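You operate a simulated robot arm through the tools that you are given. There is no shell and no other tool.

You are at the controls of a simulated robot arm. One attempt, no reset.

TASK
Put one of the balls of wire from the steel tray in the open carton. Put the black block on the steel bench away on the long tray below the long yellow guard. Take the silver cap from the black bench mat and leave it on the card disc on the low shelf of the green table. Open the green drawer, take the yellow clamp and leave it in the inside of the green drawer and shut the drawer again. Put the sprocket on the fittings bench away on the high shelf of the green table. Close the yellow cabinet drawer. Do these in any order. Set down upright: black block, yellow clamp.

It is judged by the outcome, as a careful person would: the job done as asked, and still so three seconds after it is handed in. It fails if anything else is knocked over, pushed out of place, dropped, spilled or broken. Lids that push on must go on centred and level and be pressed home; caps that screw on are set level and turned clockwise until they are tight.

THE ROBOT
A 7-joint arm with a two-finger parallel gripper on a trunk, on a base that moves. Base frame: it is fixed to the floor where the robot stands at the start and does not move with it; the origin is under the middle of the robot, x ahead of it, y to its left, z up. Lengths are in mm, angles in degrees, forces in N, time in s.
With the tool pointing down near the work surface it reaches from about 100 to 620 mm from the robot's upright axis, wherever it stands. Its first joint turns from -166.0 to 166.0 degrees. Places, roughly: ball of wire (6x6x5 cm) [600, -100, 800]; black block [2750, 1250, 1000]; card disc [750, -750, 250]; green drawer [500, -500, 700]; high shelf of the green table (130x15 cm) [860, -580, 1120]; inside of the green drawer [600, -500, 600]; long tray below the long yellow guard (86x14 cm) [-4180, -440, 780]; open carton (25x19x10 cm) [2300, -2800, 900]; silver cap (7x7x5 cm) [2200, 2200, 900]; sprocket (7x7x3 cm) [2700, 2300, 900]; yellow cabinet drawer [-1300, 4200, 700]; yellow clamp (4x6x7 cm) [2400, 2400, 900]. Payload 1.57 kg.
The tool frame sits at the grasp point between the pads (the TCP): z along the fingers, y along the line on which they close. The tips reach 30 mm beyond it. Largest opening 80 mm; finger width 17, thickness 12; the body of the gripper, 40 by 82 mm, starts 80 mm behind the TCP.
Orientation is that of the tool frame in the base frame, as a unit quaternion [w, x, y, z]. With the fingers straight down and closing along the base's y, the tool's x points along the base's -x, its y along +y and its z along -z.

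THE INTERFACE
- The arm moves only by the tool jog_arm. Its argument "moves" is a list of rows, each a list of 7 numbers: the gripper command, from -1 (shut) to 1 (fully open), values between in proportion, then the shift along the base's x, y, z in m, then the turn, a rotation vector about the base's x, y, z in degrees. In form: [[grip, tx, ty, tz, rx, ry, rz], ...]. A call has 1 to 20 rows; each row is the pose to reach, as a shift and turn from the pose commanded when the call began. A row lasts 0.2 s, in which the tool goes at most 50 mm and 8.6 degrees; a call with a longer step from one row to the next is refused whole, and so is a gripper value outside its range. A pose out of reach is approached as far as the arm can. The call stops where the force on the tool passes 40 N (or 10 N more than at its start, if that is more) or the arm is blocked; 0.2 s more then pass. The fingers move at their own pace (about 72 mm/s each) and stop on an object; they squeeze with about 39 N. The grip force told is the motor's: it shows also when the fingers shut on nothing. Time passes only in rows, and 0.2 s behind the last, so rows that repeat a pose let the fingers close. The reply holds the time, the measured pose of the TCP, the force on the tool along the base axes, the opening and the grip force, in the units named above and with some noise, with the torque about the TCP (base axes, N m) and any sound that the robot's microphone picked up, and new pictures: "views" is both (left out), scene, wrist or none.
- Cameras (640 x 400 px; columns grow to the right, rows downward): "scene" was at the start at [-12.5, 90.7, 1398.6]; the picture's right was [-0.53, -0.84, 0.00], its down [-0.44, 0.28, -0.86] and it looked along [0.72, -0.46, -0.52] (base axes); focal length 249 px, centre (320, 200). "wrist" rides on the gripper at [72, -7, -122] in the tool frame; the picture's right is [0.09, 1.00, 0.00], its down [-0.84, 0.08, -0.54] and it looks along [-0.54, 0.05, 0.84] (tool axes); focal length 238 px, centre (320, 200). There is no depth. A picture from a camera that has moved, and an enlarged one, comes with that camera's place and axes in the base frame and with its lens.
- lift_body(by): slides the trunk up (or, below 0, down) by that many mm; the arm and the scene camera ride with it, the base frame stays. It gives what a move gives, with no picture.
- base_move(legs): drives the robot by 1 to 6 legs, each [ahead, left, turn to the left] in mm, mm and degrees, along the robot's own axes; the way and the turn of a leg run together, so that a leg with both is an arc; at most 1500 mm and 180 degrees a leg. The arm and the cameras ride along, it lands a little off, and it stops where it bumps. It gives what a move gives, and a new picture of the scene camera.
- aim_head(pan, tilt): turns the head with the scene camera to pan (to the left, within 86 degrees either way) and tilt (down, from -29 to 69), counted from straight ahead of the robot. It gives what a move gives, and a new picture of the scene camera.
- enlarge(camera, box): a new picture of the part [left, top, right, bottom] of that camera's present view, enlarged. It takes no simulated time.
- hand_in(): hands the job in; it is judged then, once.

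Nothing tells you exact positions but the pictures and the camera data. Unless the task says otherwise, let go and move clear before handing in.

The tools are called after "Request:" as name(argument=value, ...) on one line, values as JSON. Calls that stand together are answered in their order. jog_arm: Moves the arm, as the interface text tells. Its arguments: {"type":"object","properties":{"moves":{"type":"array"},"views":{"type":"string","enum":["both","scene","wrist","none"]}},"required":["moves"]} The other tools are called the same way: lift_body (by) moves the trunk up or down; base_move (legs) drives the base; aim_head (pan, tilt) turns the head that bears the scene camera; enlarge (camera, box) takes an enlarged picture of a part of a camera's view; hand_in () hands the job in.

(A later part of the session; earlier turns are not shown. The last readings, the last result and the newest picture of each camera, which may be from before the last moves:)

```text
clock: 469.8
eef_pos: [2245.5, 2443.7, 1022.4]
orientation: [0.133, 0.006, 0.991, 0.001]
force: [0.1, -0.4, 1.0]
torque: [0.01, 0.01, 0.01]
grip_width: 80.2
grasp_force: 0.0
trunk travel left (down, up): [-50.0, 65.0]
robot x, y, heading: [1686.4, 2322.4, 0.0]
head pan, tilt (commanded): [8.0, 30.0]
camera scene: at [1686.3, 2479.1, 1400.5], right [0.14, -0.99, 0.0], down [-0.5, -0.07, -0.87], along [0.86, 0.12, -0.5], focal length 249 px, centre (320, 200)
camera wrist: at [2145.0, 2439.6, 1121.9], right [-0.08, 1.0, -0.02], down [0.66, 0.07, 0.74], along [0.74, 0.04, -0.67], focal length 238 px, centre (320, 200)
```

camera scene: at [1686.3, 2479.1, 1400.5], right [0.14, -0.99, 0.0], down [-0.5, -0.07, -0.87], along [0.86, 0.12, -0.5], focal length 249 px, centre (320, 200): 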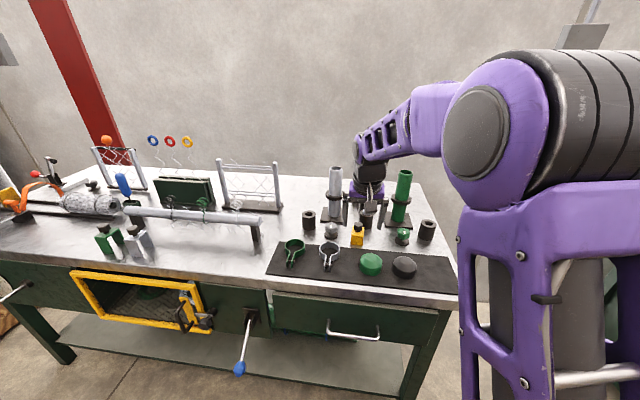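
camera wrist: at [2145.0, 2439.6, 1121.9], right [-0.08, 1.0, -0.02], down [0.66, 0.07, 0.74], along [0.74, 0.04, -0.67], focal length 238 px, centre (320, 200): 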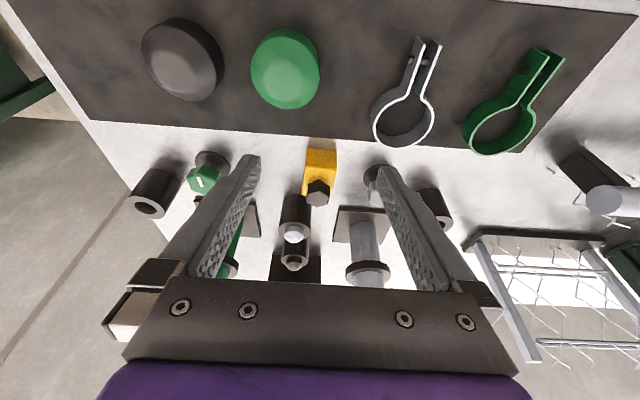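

The clamp is right ahead between the fingers. I'll zoom in to see its shape and orientation.

Request:
enlarge(camera="wrist", box=[260, 120, 400, 240])

Request:
enlarge(camera="scene", box=[310, 190, 410, 270])

```text
3.33 times, centred on (330, 180) of wrist
camera zoom: at [2145.0, 2439.6, 1121.9], right [-0.08, 1.0, -0.02], down [0.66, 0.07, 0.74], along [0.74, 0.04, -0.67], focal length 794 px, centre (287, 267)
```

zoom: 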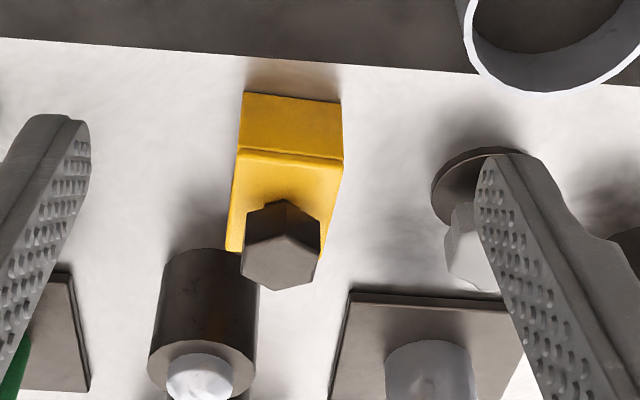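

```text
5.00 times, centred on (360, 230) of scene
camera zoom: at [1686.3, 2479.1, 1400.5], right [0.14, -0.99, 0.0], down [-0.5, -0.07, -0.87], along [0.86, 0.12, -0.5], focal length 1244 px, centre (120, 50)
```

zoom: 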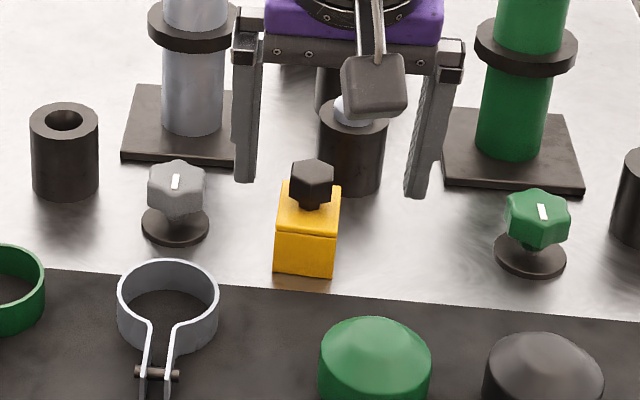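

The clamp is a 40 mm wide, 60 mm deep yellow body with a black knob on top, centred near (2368, 2449). I'll move over it with the fingers spaced across its 40 mm width.

Request:
jog_arm(moves=[[0.65, 0.04, 0.002, -0.015, 0, 0, 0], [0.65, 0.08, 0.004, -0.035, 0, 0, 0], [0.65, 0.116, 0.0053, -0.055, 0, 0, 0], [0.65, 0.116, 0.0053, -0.06, 0, 0, 0]])

Request:
enlarge(camera="wrist", box=[220, 60, 420, 220])

```text
clock: 470.8
eef_pos: [2362.1, 2447.6, 961.4]
orientation: [0.133, 0.007, 0.991, 0.001]
force: [0.2, 0.5, -0.2]
torque: [0.01, 0.01, -0.01]
grip_width: 65.9
grasp_force: 0.0
trunk travel left (down, up): [-50.0, 65.0]
robot x, y, heading: [1682.4, 2327.0, 0.2]
head pan, tilt (commanded): [8.0, 30.0]
camera scene: at [1686.5, 2479.1, 1400.5], right [0.14, -0.99, 0.0], down [-0.5, -0.07, -0.87], along [0.86, 0.12, -0.5], focal length 249 px, centre (320, 200)
camera wrist: at [2261.6, 2443.4, 1060.9], right [-0.08, 1.0, -0.02], down [0.67, 0.07, 0.74], along [0.74, 0.04, -0.67], focal length 238 px, centre (320, 200)
```

scene: 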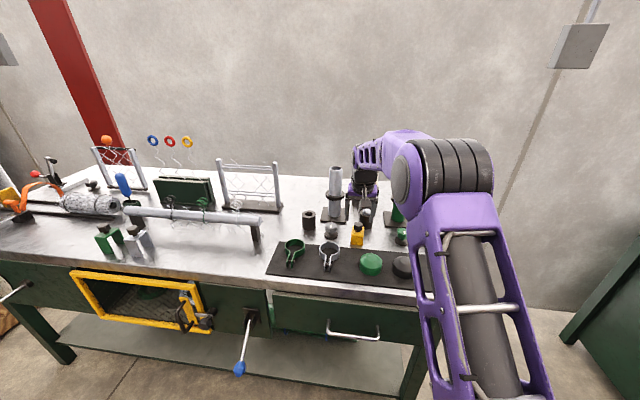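
wrist: 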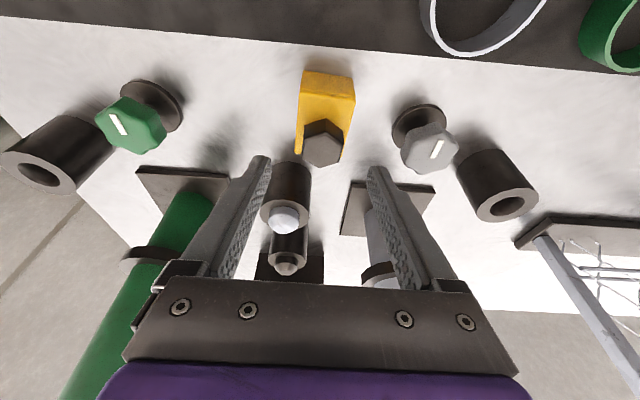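

```text
2.50 times, centred on (320, 140) of wrist
camera zoom: at [2261.6, 2443.4, 1060.9], right [-0.08, 1.0, -0.02], down [0.67, 0.07, 0.74], along [0.74, 0.04, -0.67], focal length 596 px, centre (320, 350)
```

zoom: 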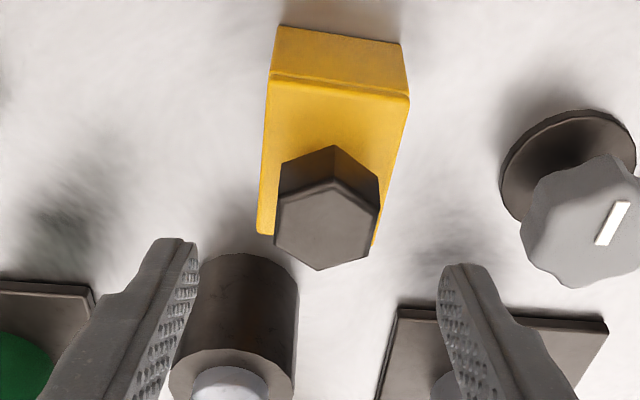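

The clamp's centre is confirmed at (2366, 2449.5), nearly square to the gripper. I'll descend and grip its 40 mm width.

Request:
jog_arm(moves=[[0.65, 0, 0.002, -0.03, 0, 0, 0], [0.65, 0, 0.002, -0.055, 0, 0, 0], [0.65, 0, 0.002, -0.0725, 0, 0, 0], [0.65, 0, 0.002, -0.0725, 0, 0, 0]], views="wrist")

```text
clock: 471.8
eef_pos: [2360.5, 2449.7, 891.7]
orientation: [0.135, 0.007, 0.991, 0.002]
force: [-3.5, 0.9, 8.2]
torque: [-0.29, 0.11, -0.18]
grip_width: 66.3
grasp_force: 0.3
trunk travel left (down, up): [-50.0, 65.0]
robot x, y, heading: [1685.5, 2327.3, 0.1]
head pan, tilt (commanded): [8.0, 30.0]
camera wrist: at [2259.5, 2446.2, 990.4], right [-0.08, 1.0, -0.02], down [0.66, 0.07, 0.75], along [0.74, 0.04, -0.67], focal length 238 px, centre (320, 200)
```

wrist: 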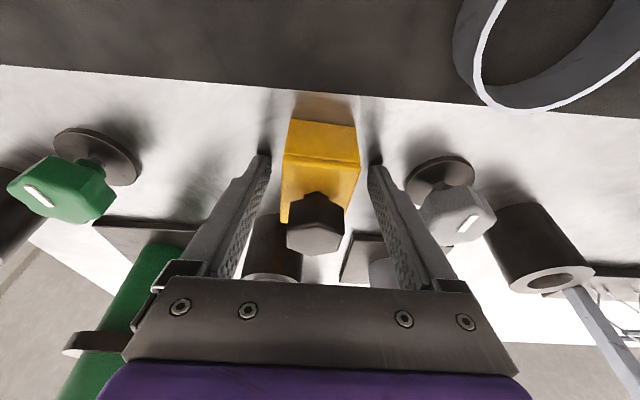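

The tips touched the bench at TCP z≈892 (bench ≈860). I'll raise 4 mm and close on the clamp.

Request:
jog_arm(moves=[[0.65, 0, 0, 0.006, 0, 0, 0], [0.2, 0, 0, 0.006, 0, 0, 0], [-0.4, 0, 0, 0.006, 0, 0, 0], [-1, 0, 0, 0.006, 0, 0, 0], [-1, 0, 0, 0.006, 0, 0, 0], [-1, 0, 0, 0.006, 0, 0, 0]], views="wrist")

```text
clock: 473.2
eef_pos: [2361.0, 2451.2, 895.0]
orientation: [0.133, 0.007, 0.991, 0.001]
force: [-0.4, -0.8, -0.4]
torque: [0.0, -0.01, -0.03]
grip_width: 39.3
grasp_force: 38.8
trunk travel left (down, up): [-50.0, 65.0]
robot x, y, heading: [1683.4, 2328.4, -0.3]
head pan, tilt (commanded): [8.0, 30.0]
camera wrist: at [2260.0, 2446.2, 995.1], right [-0.08, 1.0, -0.02], down [0.67, 0.07, 0.74], along [0.74, 0.04, -0.67], focal length 238 px, centre (320, 200)
```

wrist: 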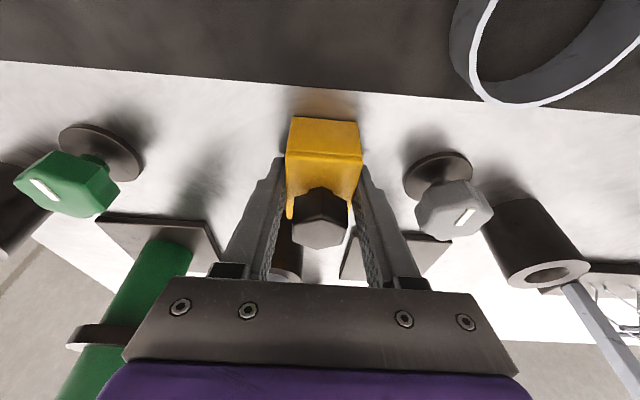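

The clamp is gripped (39.3 mm). I'll lift it straight up, back the base away from the bench, and then bring the arm to the travel pose.

Request:
jog_arm(moves=[[-1, 0, 0, 0.03, 0, 0, 0], [-1, 0, 0, 0.075, 0, 0, 0], [-1, 0, 0, 0.12, 0, 0, 0], [-1, 0, 0, 0.12, 0, 0, 0]], views="wrist")

Request:
base_move(legs=[[-430, 0, 0]])

Request:
jog_arm(moves=[[-1, -0.02, -0.02, -0.03, 0, 0, 0], [-1, -0.04, -0.04, -0.06, 0, 0, 0], [-1, -0.06, -0.06, -0.09, 0, 0, 0], [-1, -0.085, -0.08, -0.115, 0, 0, 0], [-1, -0.115, -0.105, -0.13, 0, 0, 0], [-1, -0.145, -0.135, -0.135, 0, 0, 0], [-1, -0.175, -0.165, -0.135, 0, 0, 0], [-1, -0.205, -0.19, -0.135, 0, 0, 0], [-1, -0.235, -0.21, -0.135, 0, 0, 0], [-1, -0.235, -0.21, -0.135, 0, 0, 0]], views="both")

```text
clock: 474.2
eef_pos: [2360.6, 2450.0, 1017.2]
orientation: [0.133, 0.007, 0.991, 0.002]
force: [0.4, 0.0, -1.4]
torque: [0.01, -0.04, -0.01]
grip_width: 39.3
grasp_force: 39.0
trunk travel left (down, up): [-50.0, 65.0]
robot x, y, heading: [1685.6, 2327.6, -0.3]
head pan, tilt (commanded): [8.0, 30.0]
camera wrist: at [2260.0, 2446.0, 1116.2], right [-0.08, 1.0, -0.02], down [0.67, 0.07, 0.74], along [0.74, 0.04, -0.67], focal length 238 px, centre (320, 200)
```

wrist: 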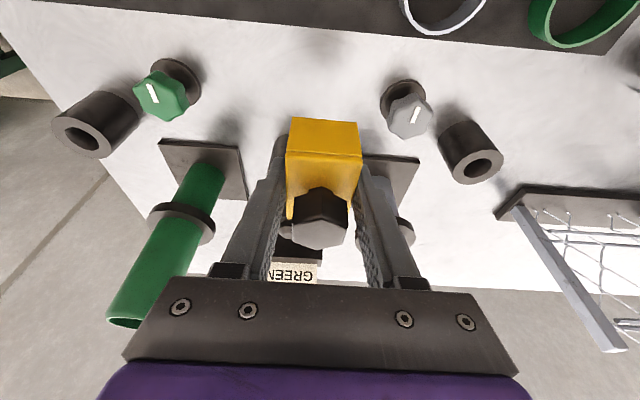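

```text
clock: 476.8
eef_pos: [1934.6, 2450.7, 1016.8]
orientation: [0.132, 0.006, 0.991, 0.002]
force: [0.7, 0.4, -1.0]
torque: [-0.02, 0.04, -0.02]
grip_width: 39.4
grasp_force: 38.9
trunk travel left (down, up): [-50.0, 65.0]
robot x, y, heading: [1257.8, 2329.0, -0.0]
head pan, tilt (commanded): [8.0, 30.0]
camera scene: at [1259.4, 2479.1, 1400.5], right [0.14, -0.99, 0.0], down [-0.5, -0.07, -0.87], along [0.86, 0.12, -0.5], focal length 249 px, centre (320, 200)
```

scene: 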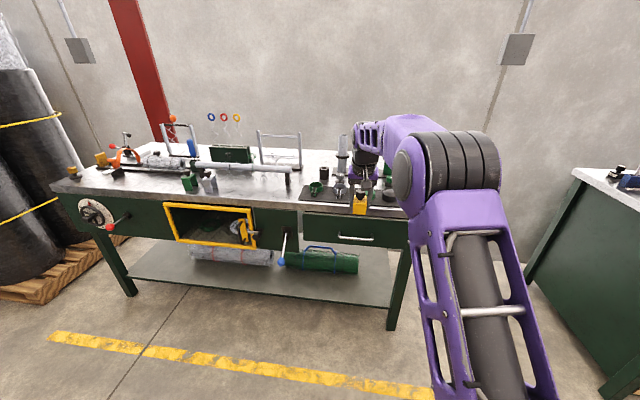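

```text
clock: 479.0
eef_pos: [1699.0, 2240.3, 882.4]
orientation: [0.133, 0.005, 0.991, 0.003]
force: [0.6, 0.3, -1.4]
torque: [0.01, -0.01, 0.01]
grip_width: 39.5
grasp_force: 39.5
trunk travel left (down, up): [-50.0, 65.0]
robot x, y, heading: [1255.8, 2325.3, 0.0]
head pan, tilt (commanded): [8.0, 30.0]
camera scene: at [1259.3, 2479.0, 1400.6], right [0.14, -0.99, 0.0], down [-0.5, -0.07, -0.87], along [0.86, 0.12, -0.5], focal length 249 px, centre (320, 200)
camera wrist: at [1597.7, 2236.4, 980.5], right [-0.08, 1.0, -0.02], down [0.66, 0.07, 0.74], along [0.74, 0.05, -0.67], focal length 238 px, centre (320, 200)
```

scene: 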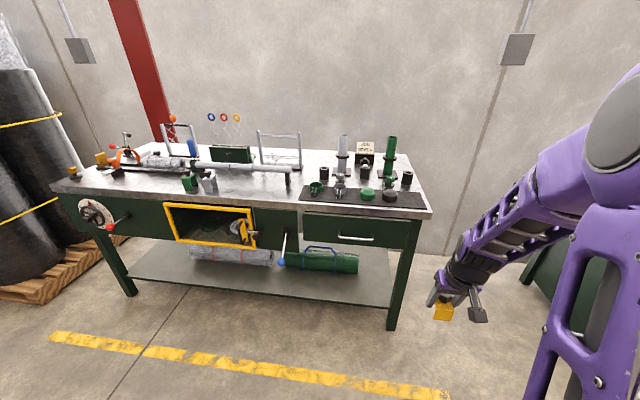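
wrist: 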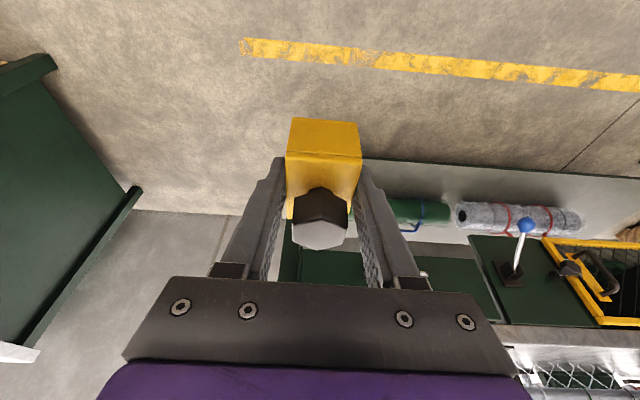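

The clamp is held upright. I'll drive back along the same route to the open drawer.

Request:
base_move(legs=[[0, -680, 0], [-1400, 0, 0], [0, -1100, 0], [0, -650, 0], [-95, 0, 0], [0, -440, 0]])

Request:
aim_head(pan=5, tilt=45)

```text
clock: 514.3
eef_pos: [189.0, -626.6, 881.0]
orientation: [0.133, 0.013, 0.991, 0.001]
force: [-0.3, 0.6, -1.2]
torque: [-0.02, 0.01, 0.0]
grip_width: 39.5
grasp_force: 39.3
trunk travel left (down, up): [-50.0, 65.0]
robot x, y, heading: [-252.5, -532.1, -0.7]
head pan, tilt (commanded): [8.0, 30.0]
camera scene: at [-246.5, -382.9, 1400.5], right [0.13, -0.99, 0.0], down [-0.5, -0.06, -0.87], along [0.86, 0.11, -0.5], focal length 249 px, centre (320, 200)
```

scene: 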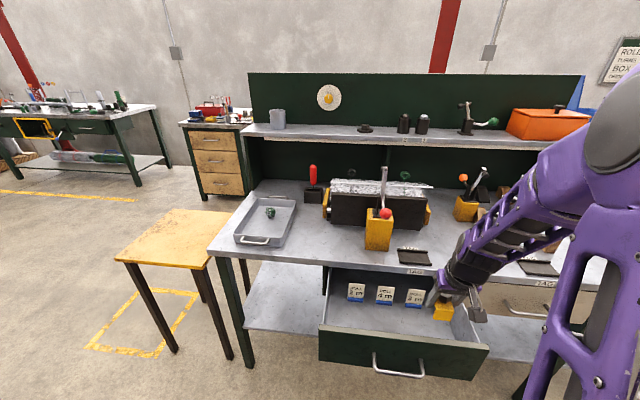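

```text
clock: 515.1
eef_pos: [189.4, -628.5, 881.3]
orientation: [0.133, 0.012, 0.991, 0.001]
force: [0.1, -0.3, -2.1]
torque: [0.01, 0.01, 0.05]
grip_width: 39.3
grasp_force: 39.0
trunk travel left (down, up): [-50.0, 65.0]
robot x, y, heading: [-246.3, -536.4, -0.8]
head pan, tilt (commanded): [5.0, 45.0]
camera scene: at [-255.1, -388.2, 1378.0], right [0.07, -1.0, 0.0], down [-0.7, -0.05, -0.71], along [0.71, 0.05, -0.71], focal length 249 px, centre (320, 200)
```

scene: 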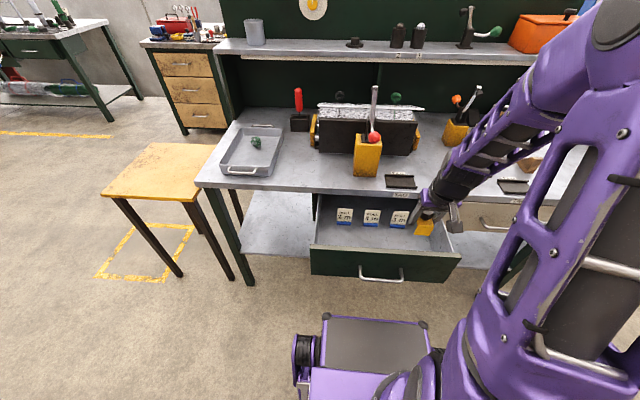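

The drawer is still open. I'll position the clamp over the drawer's front-centre area (x≈215, y≈-590) and lower it.

Request:
jog_arm(moves=[[-1, 0.013, 0.019, 0, 0, 0, 0], [-1, 0.026, 0.038, 0, 0, 0, 0], [-1, 0.026, 0.038, -0.04, 0, 0, 0], [-1, 0.026, 0.038, -0.08, 0, 0, 0], [-1, 0.026, 0.038, -0.08, 0, 0, 0]])

Request:
enlarge(camera="scene", box=[300, 180, 480, 300])

```text
clock: 516.3
eef_pos: [215.3, -590.2, 801.4]
orientation: [0.133, 0.013, 0.991, 0.001]
force: [-0.3, 0.8, -1.3]
torque: [-0.02, -0.01, 0.02]
grip_width: 39.5
grasp_force: 38.9
trunk travel left (down, up): [-50.0, 65.0]
robot x, y, heading: [-249.1, -535.0, -1.1]
head pan, tilt (commanded): [5.0, 45.0]
camera scene: at [-255.1, -388.3, 1377.9], right [0.07, -1.0, 0.0], down [-0.71, -0.05, -0.71], along [0.71, 0.05, -0.71], focal length 249 px, centre (320, 200)
camera wrist: at [114.5, -592.5, 900.8], right [-0.06, 1.0, -0.02], down [0.67, 0.06, 0.74], along [0.74, 0.03, -0.67], focal length 238 px, centre (320, 200)
```

scene: 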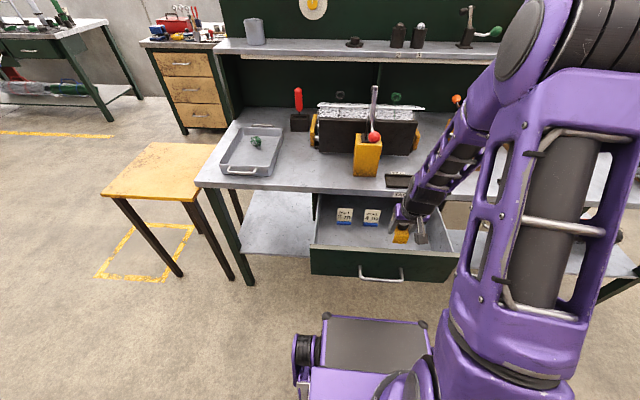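
wrist: 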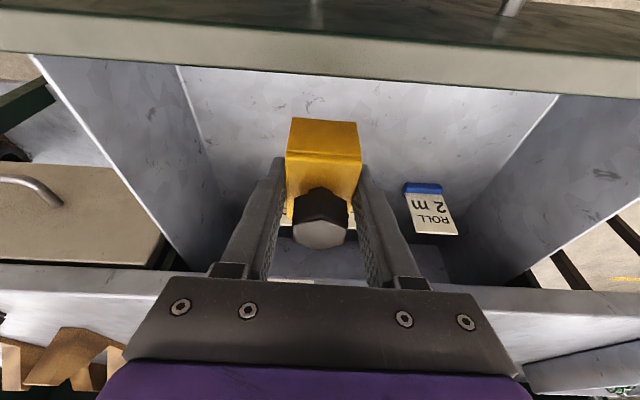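

```text
3.33 times, centred on (390, 240) of scene
camera zoom: at [-255.1, -388.3, 1377.9], right [0.07, -1.0, 0.0], down [-0.71, -0.05, -0.71], along [0.71, 0.05, -0.71], focal length 830 px, centre (87, 67)
```

zoom: 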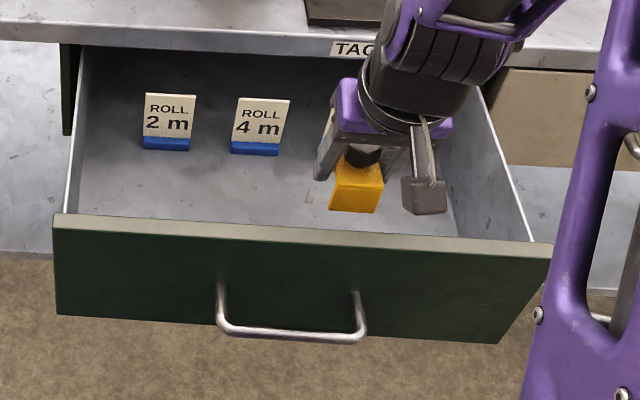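

Everything looks clear. I'll lower the clamp toward the drawer floor, gently at the end.

Request:
jog_arm(moves=[[-1, 0, 0, -0.04, 0, 0, 0], [-1, 0, 0, -0.075, 0, 0, 0], [-1, 0, 0, -0.09, 0, 0, 0], [-1, 0, 0, -0.095, 0, 0, 0], [-1, 0, 0, -0.099, 0, 0, 0]])

Request:
enlarge(camera="scene", box=[300, 180, 480, 300])

```text
clock: 517.5
eef_pos: [214.7, -589.8, 701.8]
orientation: [0.134, 0.013, 0.991, 0.002]
force: [-0.3, -1.0, -1.5]
torque: [0.0, 0.02, 0.01]
grip_width: 39.6
grasp_force: 38.9
trunk travel left (down, up): [-50.0, 65.0]
robot x, y, heading: [-247.5, -536.5, -0.9]
head pan, tilt (commanded): [5.0, 45.0]
camera scene: at [-255.2, -388.2, 1377.9], right [0.07, -1.0, 0.0], down [-0.71, -0.05, -0.71], along [0.71, 0.05, -0.71], focal length 249 px, centre (320, 200)
camera wrist: at [114.4, -592.5, 801.4], right [-0.06, 1.0, -0.02], down [0.67, 0.06, 0.74], along [0.74, 0.03, -0.67], focal length 238 px, centre (320, 200)
```

scene: 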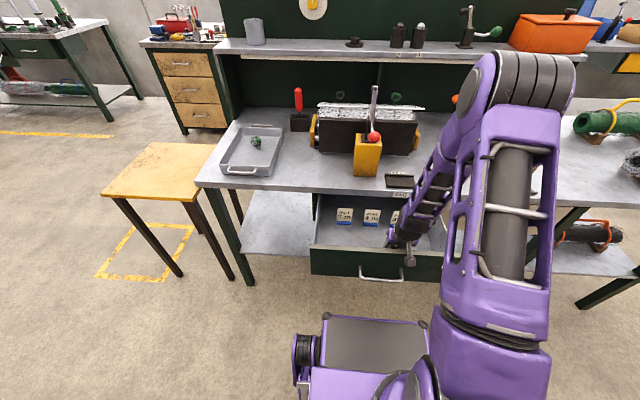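
wrist: 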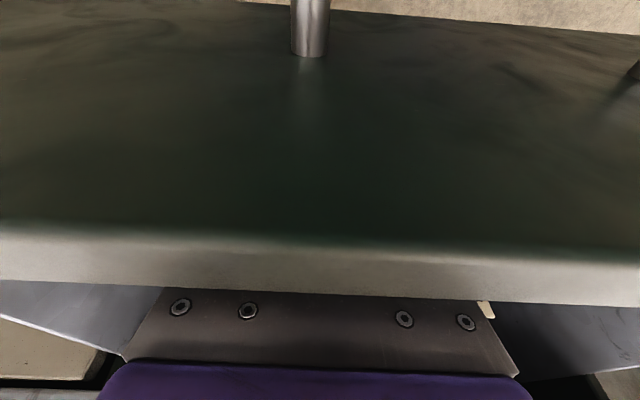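

```text
3.33 times, centred on (390, 240) of scene
camera zoom: at [-255.2, -388.2, 1377.9], right [0.07, -1.0, 0.0], down [-0.71, -0.05, -0.71], along [0.71, 0.05, -0.71], focal length 830 px, centre (87, 67)
```

zoom: 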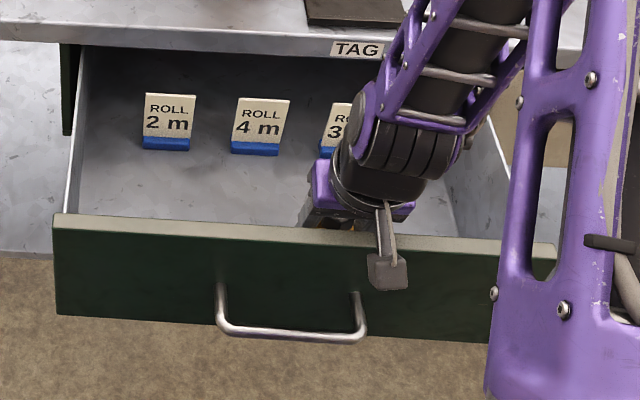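

The camera stalk passes over the drawer front with clearance. Still no contact, so I'll keep lowering in small steps.

Request:
jog_arm(moves=[[-1, 0, 0, -0.002, 0, 0, 0], [-1, 0, 0, -0.004, 0, 0, 0], [-1, 0, 0, -0.006, 0, 0, 0]], views="none")

```text
clock: 518.3
eef_pos: [215.1, -589.5, 696.2]
orientation: [0.133, 0.013, 0.991, 0.001]
force: [-0.6, -1.0, -1.8]
torque: [0.01, 0.03, 0.02]
grip_width: 39.3
grasp_force: 38.7
trunk travel left (down, up): [-50.0, 65.0]
robot x, y, heading: [-248.1, -531.7, -0.7]
head pan, tilt (commanded): [5.0, 45.0]
```

Still free at 696. Continuing down in small steps.

Request:
jog_arm(moves=[[-1, 0, 0, -0.002, 0, 0, 0], [-1, 0, 0, -0.004, 0, 0, 0], [-1, 0, 0, -0.005, 0, 0, 0]], views="scene")

Request:
enlarge(camera="scene", box=[300, 180, 480, 300])

```text
clock: 519.1
eef_pos: [215.9, -590.1, 690.9]
orientation: [0.134, 0.013, 0.991, 0.001]
force: [0.0, -0.6, -2.4]
torque: [0.0, 0.02, 0.0]
grip_width: 39.1
grasp_force: 39.2
trunk travel left (down, up): [-50.0, 65.0]
robot x, y, heading: [-246.5, -533.3, -0.8]
head pan, tilt (commanded): [5.0, 45.0]
camera scene: at [-255.2, -388.3, 1377.9], right [0.07, -1.0, 0.0], down [-0.71, -0.05, -0.71], along [0.71, 0.05, -0.71], focal length 249 px, centre (320, 200)
```

scene: 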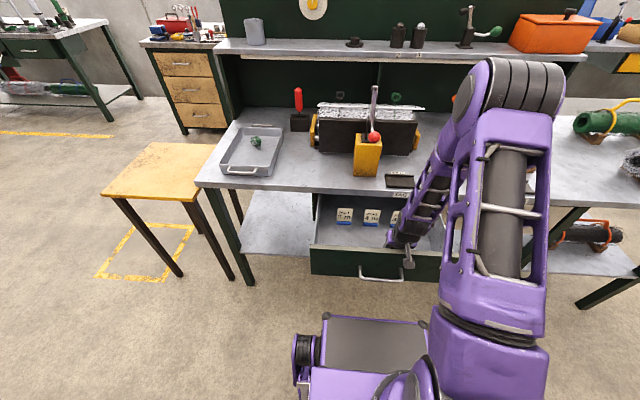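

```text
3.33 times, centred on (390, 240) of scene
camera zoom: at [-255.2, -388.3, 1377.9], right [0.07, -1.0, 0.0], down [-0.71, -0.05, -0.71], along [0.71, 0.05, -0.71], focal length 830 px, centre (87, 67)
```

zoom: 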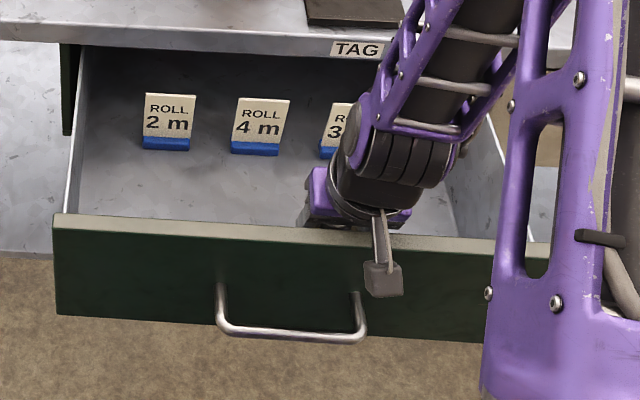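

There's no contact yet and the gripper body would come close to the drawer front in this orientation. I'll raise it, yaw the tool 90° so the camera hangs inside the drawer sideways, and then lower.

Request:
jog_arm(moves=[[-1, 0, 0, 0.045, 0, 0, 0], [-1, 0, 0, 0.09, 0, 0, 0], [-1, 0, 0, 0.135, 0, 0, 0], [-1, 0, 0, 0.18, 0, 0, 0], [-1, 0.005, 0.003, 0.19, 0, 0, 8], [-1, 0.01, 0.006, 0.19, 0, 0, 16], [-1, 0.015, 0.009, 0.19, 0, 0, 24], [-1, 0.02, 0.012, 0.19, 0, 0, 32], [-1, 0.025, 0.015, 0.19, 0, 0, 40], [-1, 0.03, 0.018, 0.19, 0, 0, 48], [-1, 0.034, 0.021, 0.19, 0, 0, 56], [-1, 0.034, 0.024, 0.19, 0, 0, 64], [-1, 0.034, 0.027, 0.19, 0, 0, 72], [-1, 0.034, 0.03, 0.19, 0, 0, 80], [-1, 0.034, 0.03, 0.19, 0, 0, 88], [-1, 0.034, 0.03, 0.19, 0, 0, 90], [-1, 0.034, 0.03, 0.19, 0, 0, 90]])

Request:
enlarge(camera="scene", box=[300, 160, 480, 300])

```text
clock: 522.7
eef_pos: [249.6, -559.9, 881.0]
orientation: [0.094, -0.692, 0.71, 0.095]
force: [0.1, 0.6, -1.8]
torque: [-0.03, -0.01, 0.0]
grip_width: 39.7
grasp_force: 39.2
trunk travel left (down, up): [-50.0, 65.0]
robot x, y, heading: [-246.9, -531.7, -1.0]
head pan, tilt (commanded): [5.0, 45.0]
camera scene: at [-255.1, -388.3, 1377.9], right [0.07, -1.0, 0.0], down [-0.71, -0.05, -0.71], along [0.71, 0.05, -0.71], focal length 249 px, centre (320, 200)
camera wrist: at [255.0, -659.5, 980.8], right [-1.0, -0.07, -0.02], down [-0.06, 0.67, 0.74], along [-0.04, 0.74, -0.67], focal length 238 px, centre (320, 200)
```

scene: 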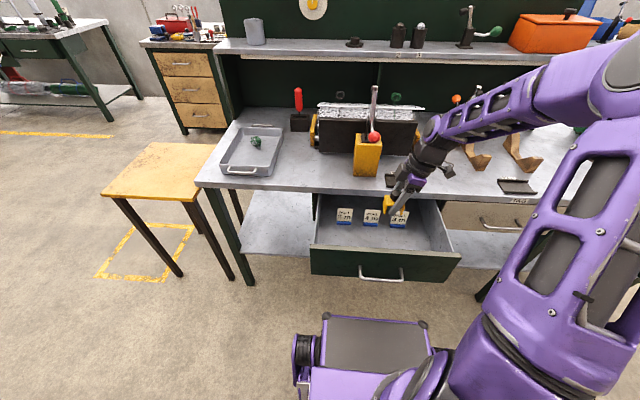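
wrist: 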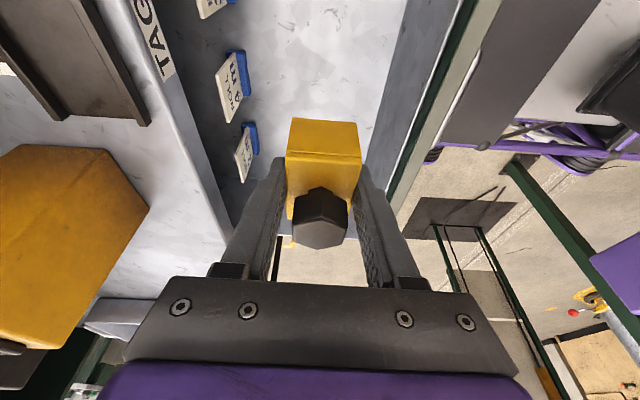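

```text
2.86 times, centred on (390, 230) of scene
camera zoom: at [-255.1, -388.3, 1377.9], right [0.07, -1.0, 0.0], down [-0.71, -0.05, -0.71], along [0.71, 0.05, -0.71], focal length 711 px, centre (120, 114)
```

zoom: 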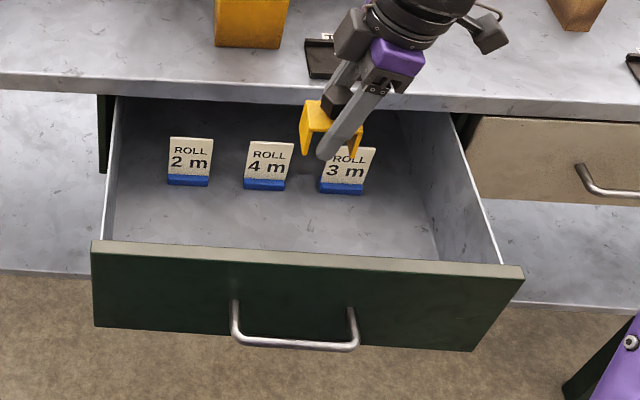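

Now the camera hangs inside the drawer's width and the clamp is over the free front area. Lowering again.

Request:
jog_arm(moves=[[-1, 0, 0, -0.045, 0, 0, 0], [-1, 0, 0, -0.09, 0, 0, 0], [-1, 0, 0, -0.135, 0, 0, 0], [-1, 0, 0, -0.17, 0, 0, 0], [-1, 0, 0, -0.182, 0, 0, 0], [-1, 0, 0, -0.186, 0, 0, 0]])

Request:
enlarge(camera="scene", box=[300, 160, 480, 300])

```text
clock: 524.1
eef_pos: [250.8, -559.7, 694.4]
orientation: [0.094, -0.691, 0.71, 0.094]
force: [-0.8, -0.5, -1.6]
torque: [0.0, 0.03, 0.02]
grip_width: 39.5
grasp_force: 39.4
trunk travel left (down, up): [-50.0, 65.0]
robot x, y, heading: [-247.1, -529.7, -1.0]
head pan, tilt (commanded): [5.0, 45.0]
camera scene: at [-255.1, -388.2, 1377.9], right [0.07, -1.0, 0.0], down [-0.71, -0.05, -0.71], along [0.71, 0.05, -0.71], focal length 249 px, centre (320, 200)
camera wrist: at [255.0, -658.9, 794.4], right [-1.0, -0.06, -0.02], down [-0.06, 0.67, 0.74], along [-0.03, 0.74, -0.67], focal length 238 px, centre (320, 200)
```

scene: 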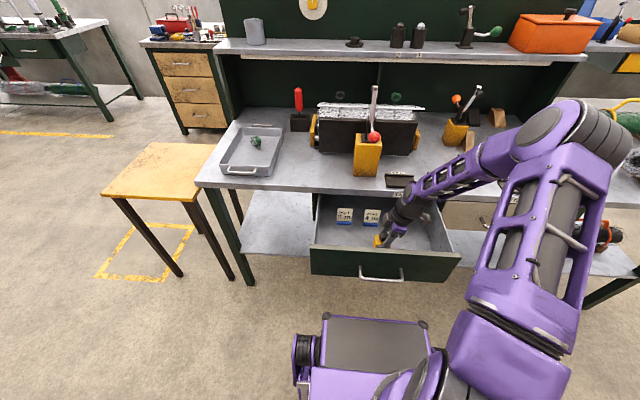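
wrist: 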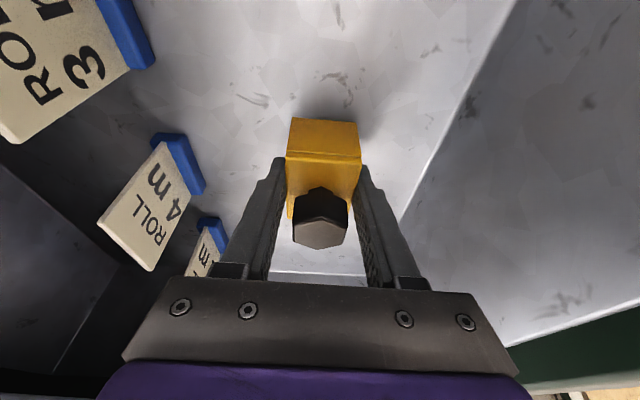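

```text
2.86 times, centred on (390, 230) of scene
camera zoom: at [-255.1, -388.2, 1377.9], right [0.07, -1.0, 0.0], down [-0.71, -0.05, -0.71], along [0.71, 0.05, -0.71], focal length 711 px, centre (120, 114)
```

zoom: 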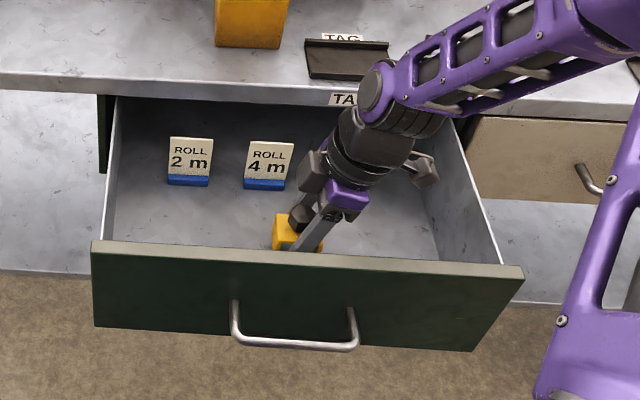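

The clamp is just above the drawer floor with clear space around. Lowering in small steps to contact.

Request:
jog_arm(moves=[[-1, 0, 0, -0.003, 0, 0, 0], [-1, 0, 0, -0.006, 0, 0, 0], [-1, 0, 0, -0.008, 0, 0, 0]], views="none")

```text
clock: 524.9
eef_pos: [249.3, -559.8, 686.7]
orientation: [0.094, -0.692, 0.71, 0.094]
force: [-0.7, 0.0, -1.1]
torque: [0.01, -0.04, 0.0]
grip_width: 39.5
grasp_force: 39.1
trunk travel left (down, up): [-50.0, 65.0]
robot x, y, heading: [-252.1, -535.3, -0.6]
head pan, tilt (commanded): [5.0, 45.0]
```

No contact at 687 yet; continuing.

Request:
jog_arm(moves=[[-1, 0, 0, -0.003, 0, 0, 0], [-1, 0, 0, -0.006, 0, 0, 0], [-1, 0, 0, -0.008, 0, 0, 0]], views="wrist")

```text
clock: 525.7
eef_pos: [250.6, -559.9, 678.7]
orientation: [0.095, -0.691, 0.71, 0.094]
force: [-1.3, -0.9, 6.9]
torque: [0.13, 0.2, 0.04]
grip_width: 39.4
grasp_force: 38.9
trunk travel left (down, up): [-50.0, 65.0]
robot x, y, heading: [-250.3, -535.8, -1.0]
head pan, tilt (commanded): [5.0, 45.0]
camera wrist: at [255.1, -659.3, 779.2], right [-1.0, -0.06, -0.02], down [-0.06, 0.67, 0.74], along [-0.03, 0.74, -0.67], focal length 238 px, centre (320, 200)
```

wrist: 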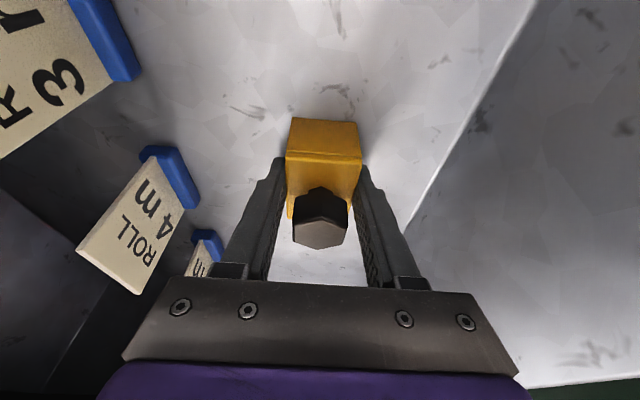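

Contact (≈8 N) at z≈679. I'll release the clamp gently and rise straight up.

Request:
jog_arm(moves=[[-1, 0, 0, 0.001, 0, 0, 0], [-0.3, 0, 0, 0.001, 0, 0, 0], [0.2, 0, 0, 0.001, 0, 0, 0], [0.7, 0, 0, 0.001, 0, 0, 0], [0.7, 0, 0, 0.001, 0, 0, 0], [0.7, 0, 0, 0.02, 0, 0, 0], [0.7, 0, 0, 0.06, 0, 0, 0], [0.7, 0, 0, 0.105, 0, 0, 0], [0.7, 0, 0, 0.15, 0, 0, 0], [0.7, 0, 0, 0.195, 0, 0, 0], [0.7, 0, 0, 0.195, 0, 0, 0]])

Request:
enlarge(camera="scene", box=[300, 160, 480, 300])

```text
clock: 528.1
eef_pos: [249.6, -560.5, 875.0]
orientation: [0.094, -0.692, 0.71, 0.095]
force: [0.1, 0.0, 0.8]
torque: [-0.03, 0.02, -0.03]
grip_width: 68.0
grasp_force: 0.0
trunk travel left (down, up): [-50.0, 65.0]
robot x, y, heading: [-253.8, -532.9, -1.0]
head pan, tilt (commanded): [5.0, 45.0]
camera scene: at [-255.3, -388.2, 1377.9], right [0.07, -1.0, 0.0], down [-0.71, -0.05, -0.71], along [0.71, 0.05, -0.71], focal length 249 px, centre (320, 200)
camera wrist: at [255.6, -659.7, 974.8], right [-1.0, -0.06, -0.02], down [-0.06, 0.67, 0.74], along [-0.03, 0.74, -0.67], focal length 238 px, centre (320, 200)
```

scene: 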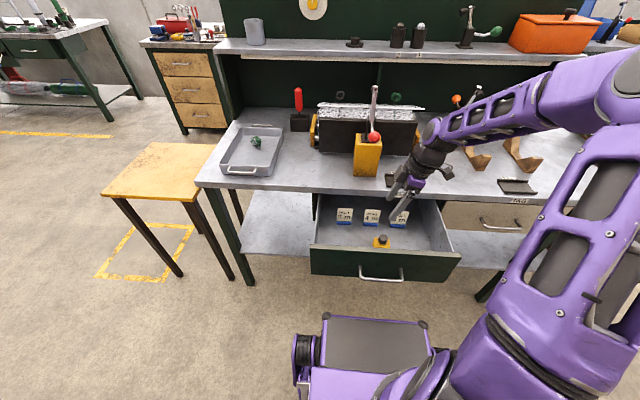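
wrist: 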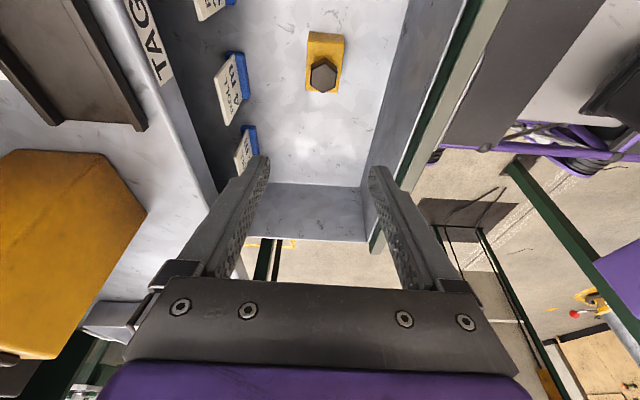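

```text
2.86 times, centred on (390, 230) of scene
camera zoom: at [-255.3, -388.2, 1377.9], right [0.07, -1.0, 0.0], down [-0.71, -0.05, -0.71], along [0.71, 0.05, -0.71], focal length 711 px, centre (120, 114)
```

zoom: 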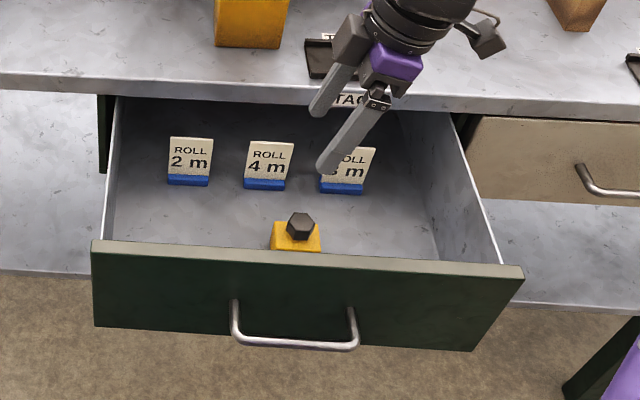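

The clamp stands upright in the drawer, clear of the tags. To shut the drawer I'll back up a little, rotate the tool back, and push on the handle bar.

Request:
base_move(legs=[[-80, 0, 1]])

Request:
jog_arm(moves=[[0.25, -0.005, 0, 0, 0, 0, -8], [0.25, -0.01, 0, 0, 0, 0, -16], [0.25, -0.02, 0, 0, 0, 0, -24], [0.25, -0.03, 0, 0, 0, 0, -32], [0.25, -0.04, 0, 0, 0, 0, -40], [0.25, -0.05, 0, 0, 0, 0, -48], [0.25, -0.06, 0, 0, 0, 0, -56], [0.25, -0.07, 0, 0, 0, 0, -64], [0.25, -0.08, 0, 0, 0, 0, -72], [0.25, -0.09, 0, 0, 0, 0, -80], [0.25, -0.1, 0, 0, 0, 0, -88], [0.25, -0.1, 0, 0, 0, 0, -91], [0.25, -0.1, 0, 0, 0, 0, -91]])

```text
clock: 529.2
eef_pos: [171.6, -550.5, 875.3]
orientation: [0.093, -0.698, 0.704, 0.096]
force: [0.6, 0.4, -0.5]
torque: [-0.02, 0.03, 0.02]
grip_width: 67.8
grasp_force: 0.0
trunk travel left (down, up): [-50.0, 65.0]
robot x, y, heading: [-333.6, -532.3, 0.2]
head pan, tilt (commanded): [5.0, 45.0]
camera scene: at [-337.0, -388.0, 1377.9], right [0.09, -1.0, 0.0], down [-0.7, -0.06, -0.71], along [0.7, 0.06, -0.71], focal length 249 px, centre (320, 200)
```

scene: 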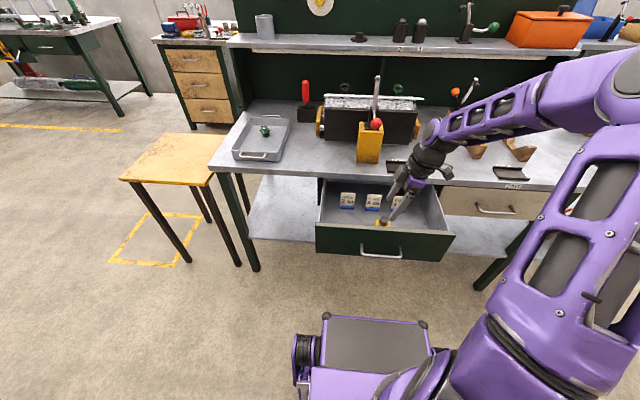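

```text
clock: 532.0
eef_pos: [72.4, -550.5, 875.5]
orientation: [0.133, 0.014, 0.991, 0.0]
force: [1.1, 0.7, 0.2]
torque: [-0.02, -0.02, 0.04]
grip_width: 49.8
grasp_force: 0.0
trunk travel left (down, up): [-50.0, 65.0]
robot x, y, heading: [-327.2, -533.6, 0.3]
head pan, tilt (commanded): [5.0, 45.0]
camera scene: at [-337.2, -388.0, 1377.9], right [0.09, -1.0, 0.0], down [-0.7, -0.06, -0.71], along [0.7, 0.06, -0.71], focal length 249 px, centre (320, 200)
camera wrist: at [-30.1, -553.6, 974.4], right [-0.06, 1.0, -0.02], down [0.67, 0.06, 0.74], along [0.74, 0.03, -0.67], focal length 238 px, centre (320, 200)
```

scene: 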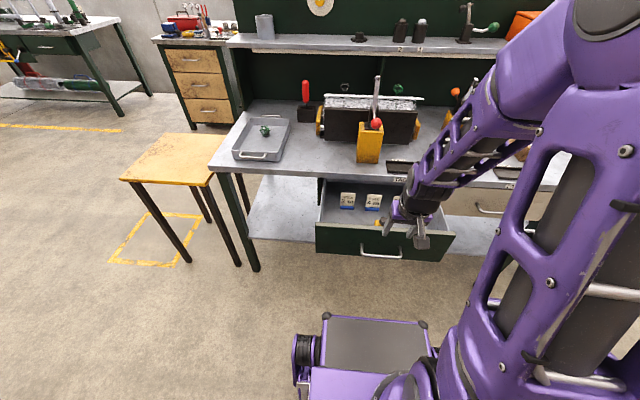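
wrist: 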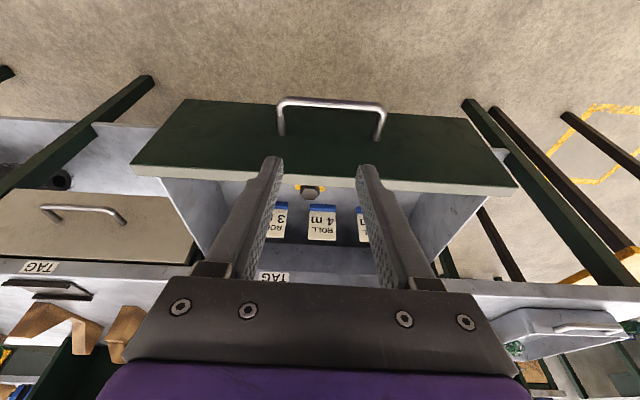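

The bar is at about x≈97. I'll lower the fingers just in front of it, then push forward.

Request:
jog_arm(moves=[[0.25, -0.006, 0.01, 0, 0, 0, 0], [0.25, -0.008, 0.01, -0.045, 0, 0, 0], [0.25, -0.008, 0.01, -0.09, 0, 0, 0], [0.25, -0.008, 0.01, -0.13, 0, 0, 0], [0.25, -0.008, 0.01, -0.152, 0, 0, 0], [0.25, -0.008, 0.01, -0.152, 0, 0, 0]], views="wrist")

```text
clock: 533.4
eef_pos: [63.8, -542.2, 722.9]
orientation: [0.133, 0.012, 0.991, 0.001]
force: [1.1, -0.3, -0.4]
torque: [-0.03, 0.01, 0.01]
grip_width: 50.1
grasp_force: 0.0
trunk travel left (down, up): [-50.0, 65.0]
robot x, y, heading: [-330.1, -533.5, 0.3]
head pan, tilt (commanded): [5.0, 45.0]
camera wrist: at [-37.5, -543.9, 822.0], right [-0.06, 1.0, -0.02], down [0.67, 0.06, 0.74], along [0.74, 0.03, -0.67], focal length 238 px, centre (320, 200)
```

wrist: 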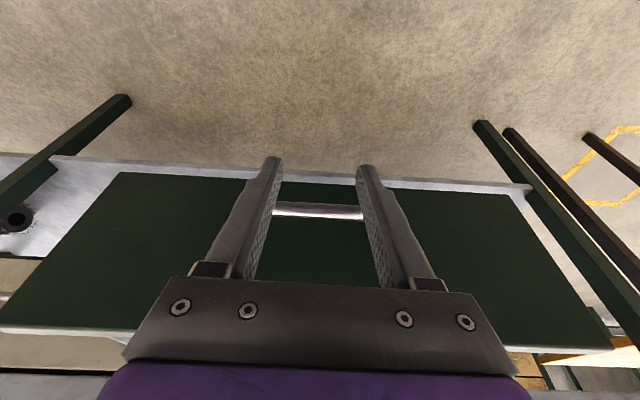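

Fingers are in front of the bar. Pushing the drawer closed at a gentle pace.

Request:
jog_arm(moves=[[0.25, 0.01, 0, 0, 0, 0, 0], [0.25, 0.025, 0, 0, 0, 0, 0], [0.25, 0.04, 0, 0, 0, 0, 0], [0.25, 0.055, 0, 0, 0, 0, 0], [0.25, 0.07, 0, 0, 0, 0, 0], [0.25, 0.085, 0, 0, 0, 0, 0], [0.25, 0.1, 0, 0, 0, 0, 0], [0.25, 0.115, 0, 0, 0, 0, 0], [0.25, 0.13, 0, 0, 0, 0, 0], [0.25, 0.145, 0, 0, 0, 0, 0], [0.25, 0.16, 0, 0, 0, 0, 0], [0.25, 0.175, 0, 0, 0, 0, 0], [0.25, 0.19, 0, 0, 0, 0, 0], [0.25, 0.205, 0, 0, 0, 0, 0]])

Request:
enlarge(camera="scene", box=[300, 140, 480, 280])

```text
clock: 536.4
eef_pos: [268.2, -541.2, 724.6]
orientation: [0.133, 0.013, 0.991, 0.0]
force: [-0.1, 0.2, -0.7]
torque: [-0.01, -0.02, -0.01]
grip_width: 50.0
grasp_force: 0.0
trunk travel left (down, up): [-50.0, 65.0]
robot x, y, heading: [-326.8, -532.8, 0.2]
head pan, tilt (commanded): [5.0, 45.0]
camera scene: at [-337.3, -388.0, 1378.0], right [0.09, -1.0, 0.0], down [-0.7, -0.06, -0.71], along [0.7, 0.06, -0.71], focal length 249 px, centre (320, 200)
camera wrist: at [167.3, -543.7, 823.0], right [-0.06, 1.0, -0.02], down [0.67, 0.06, 0.74], along [0.74, 0.03, -0.67], focal length 238 px, centre (320, 200)
```

scene: 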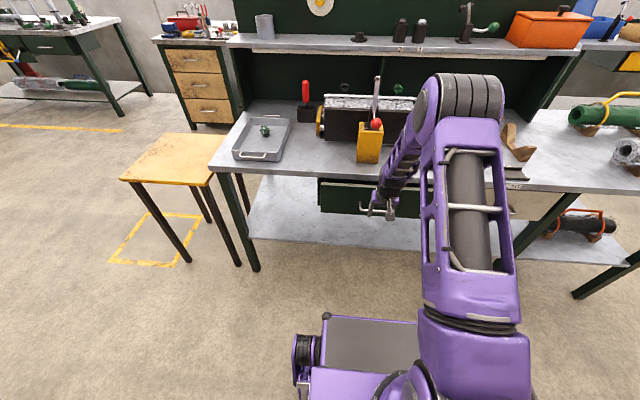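
wrist: 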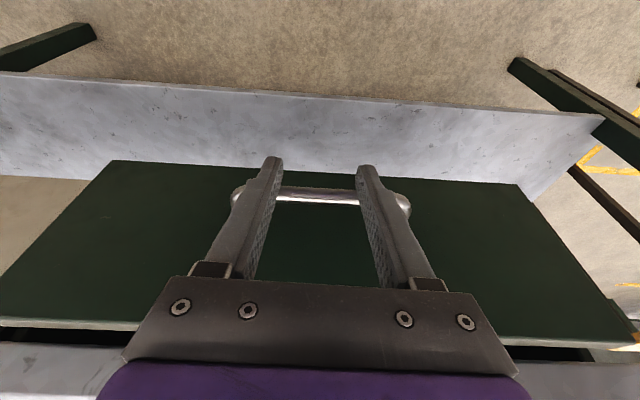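

```text
2.86 times, centred on (390, 210) of scene
camera zoom: at [-337.3, -388.0, 1378.0], right [0.09, -1.0, 0.0], down [-0.7, -0.06, -0.71], along [0.7, 0.06, -0.71], focal length 711 px, centre (120, 171)
```

zoom: 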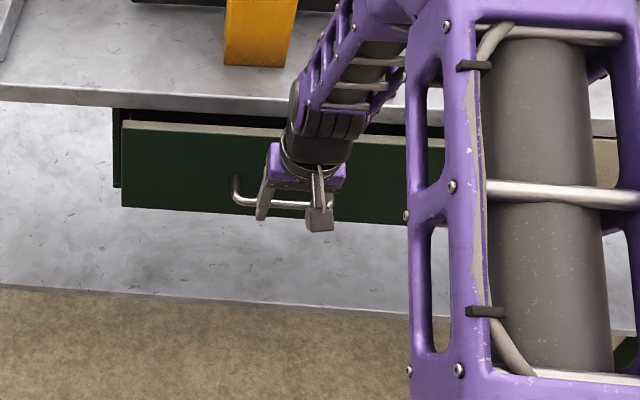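

About 30–40 mm left. I'll push the rest slowly until I feel it stop.

Request:
jog_arm(moves=[[0.25, 0.01, 0, 0, 0, 0, 0], [0.25, 0.018, 0, 0, 0, 0, 0], [0.25, 0.025, 0, 0, 0, 0, 0], [0.25, 0.03, 0, 0, 0, 0, 0], [0.25, 0.034, 0, 0, 0, 0, 0], [0.25, 0.038, 0, 0, 0, 0, 0]], views="wrist")

```text
clock: 537.8
eef_pos: [302.5, -541.2, 721.5]
orientation: [0.128, 0.012, 0.992, 0.001]
force: [-19.6, 0.2, 1.4]
torque: [0.08, 0.23, 0.58]
grip_width: 49.5
grasp_force: 0.0
trunk travel left (down, up): [-50.0, 65.0]
robot x, y, heading: [-327.8, -532.5, 0.3]
head pan, tilt (commanded): [5.0, 45.0]
camera wrist: at [202.3, -543.8, 821.7], right [-0.07, 1.0, -0.02], down [0.67, 0.06, 0.74], along [0.74, 0.04, -0.67], focal length 238 px, centre (320, 200)
```

wrist: 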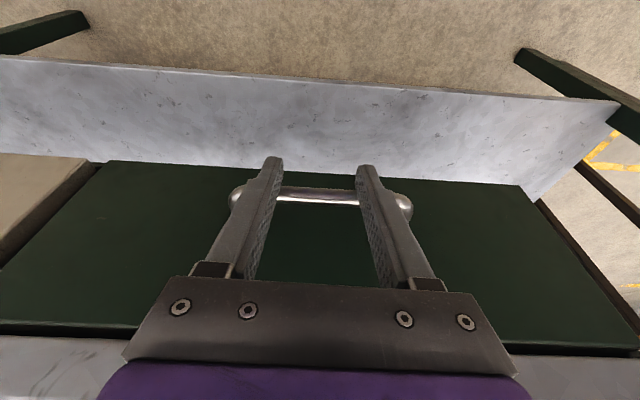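

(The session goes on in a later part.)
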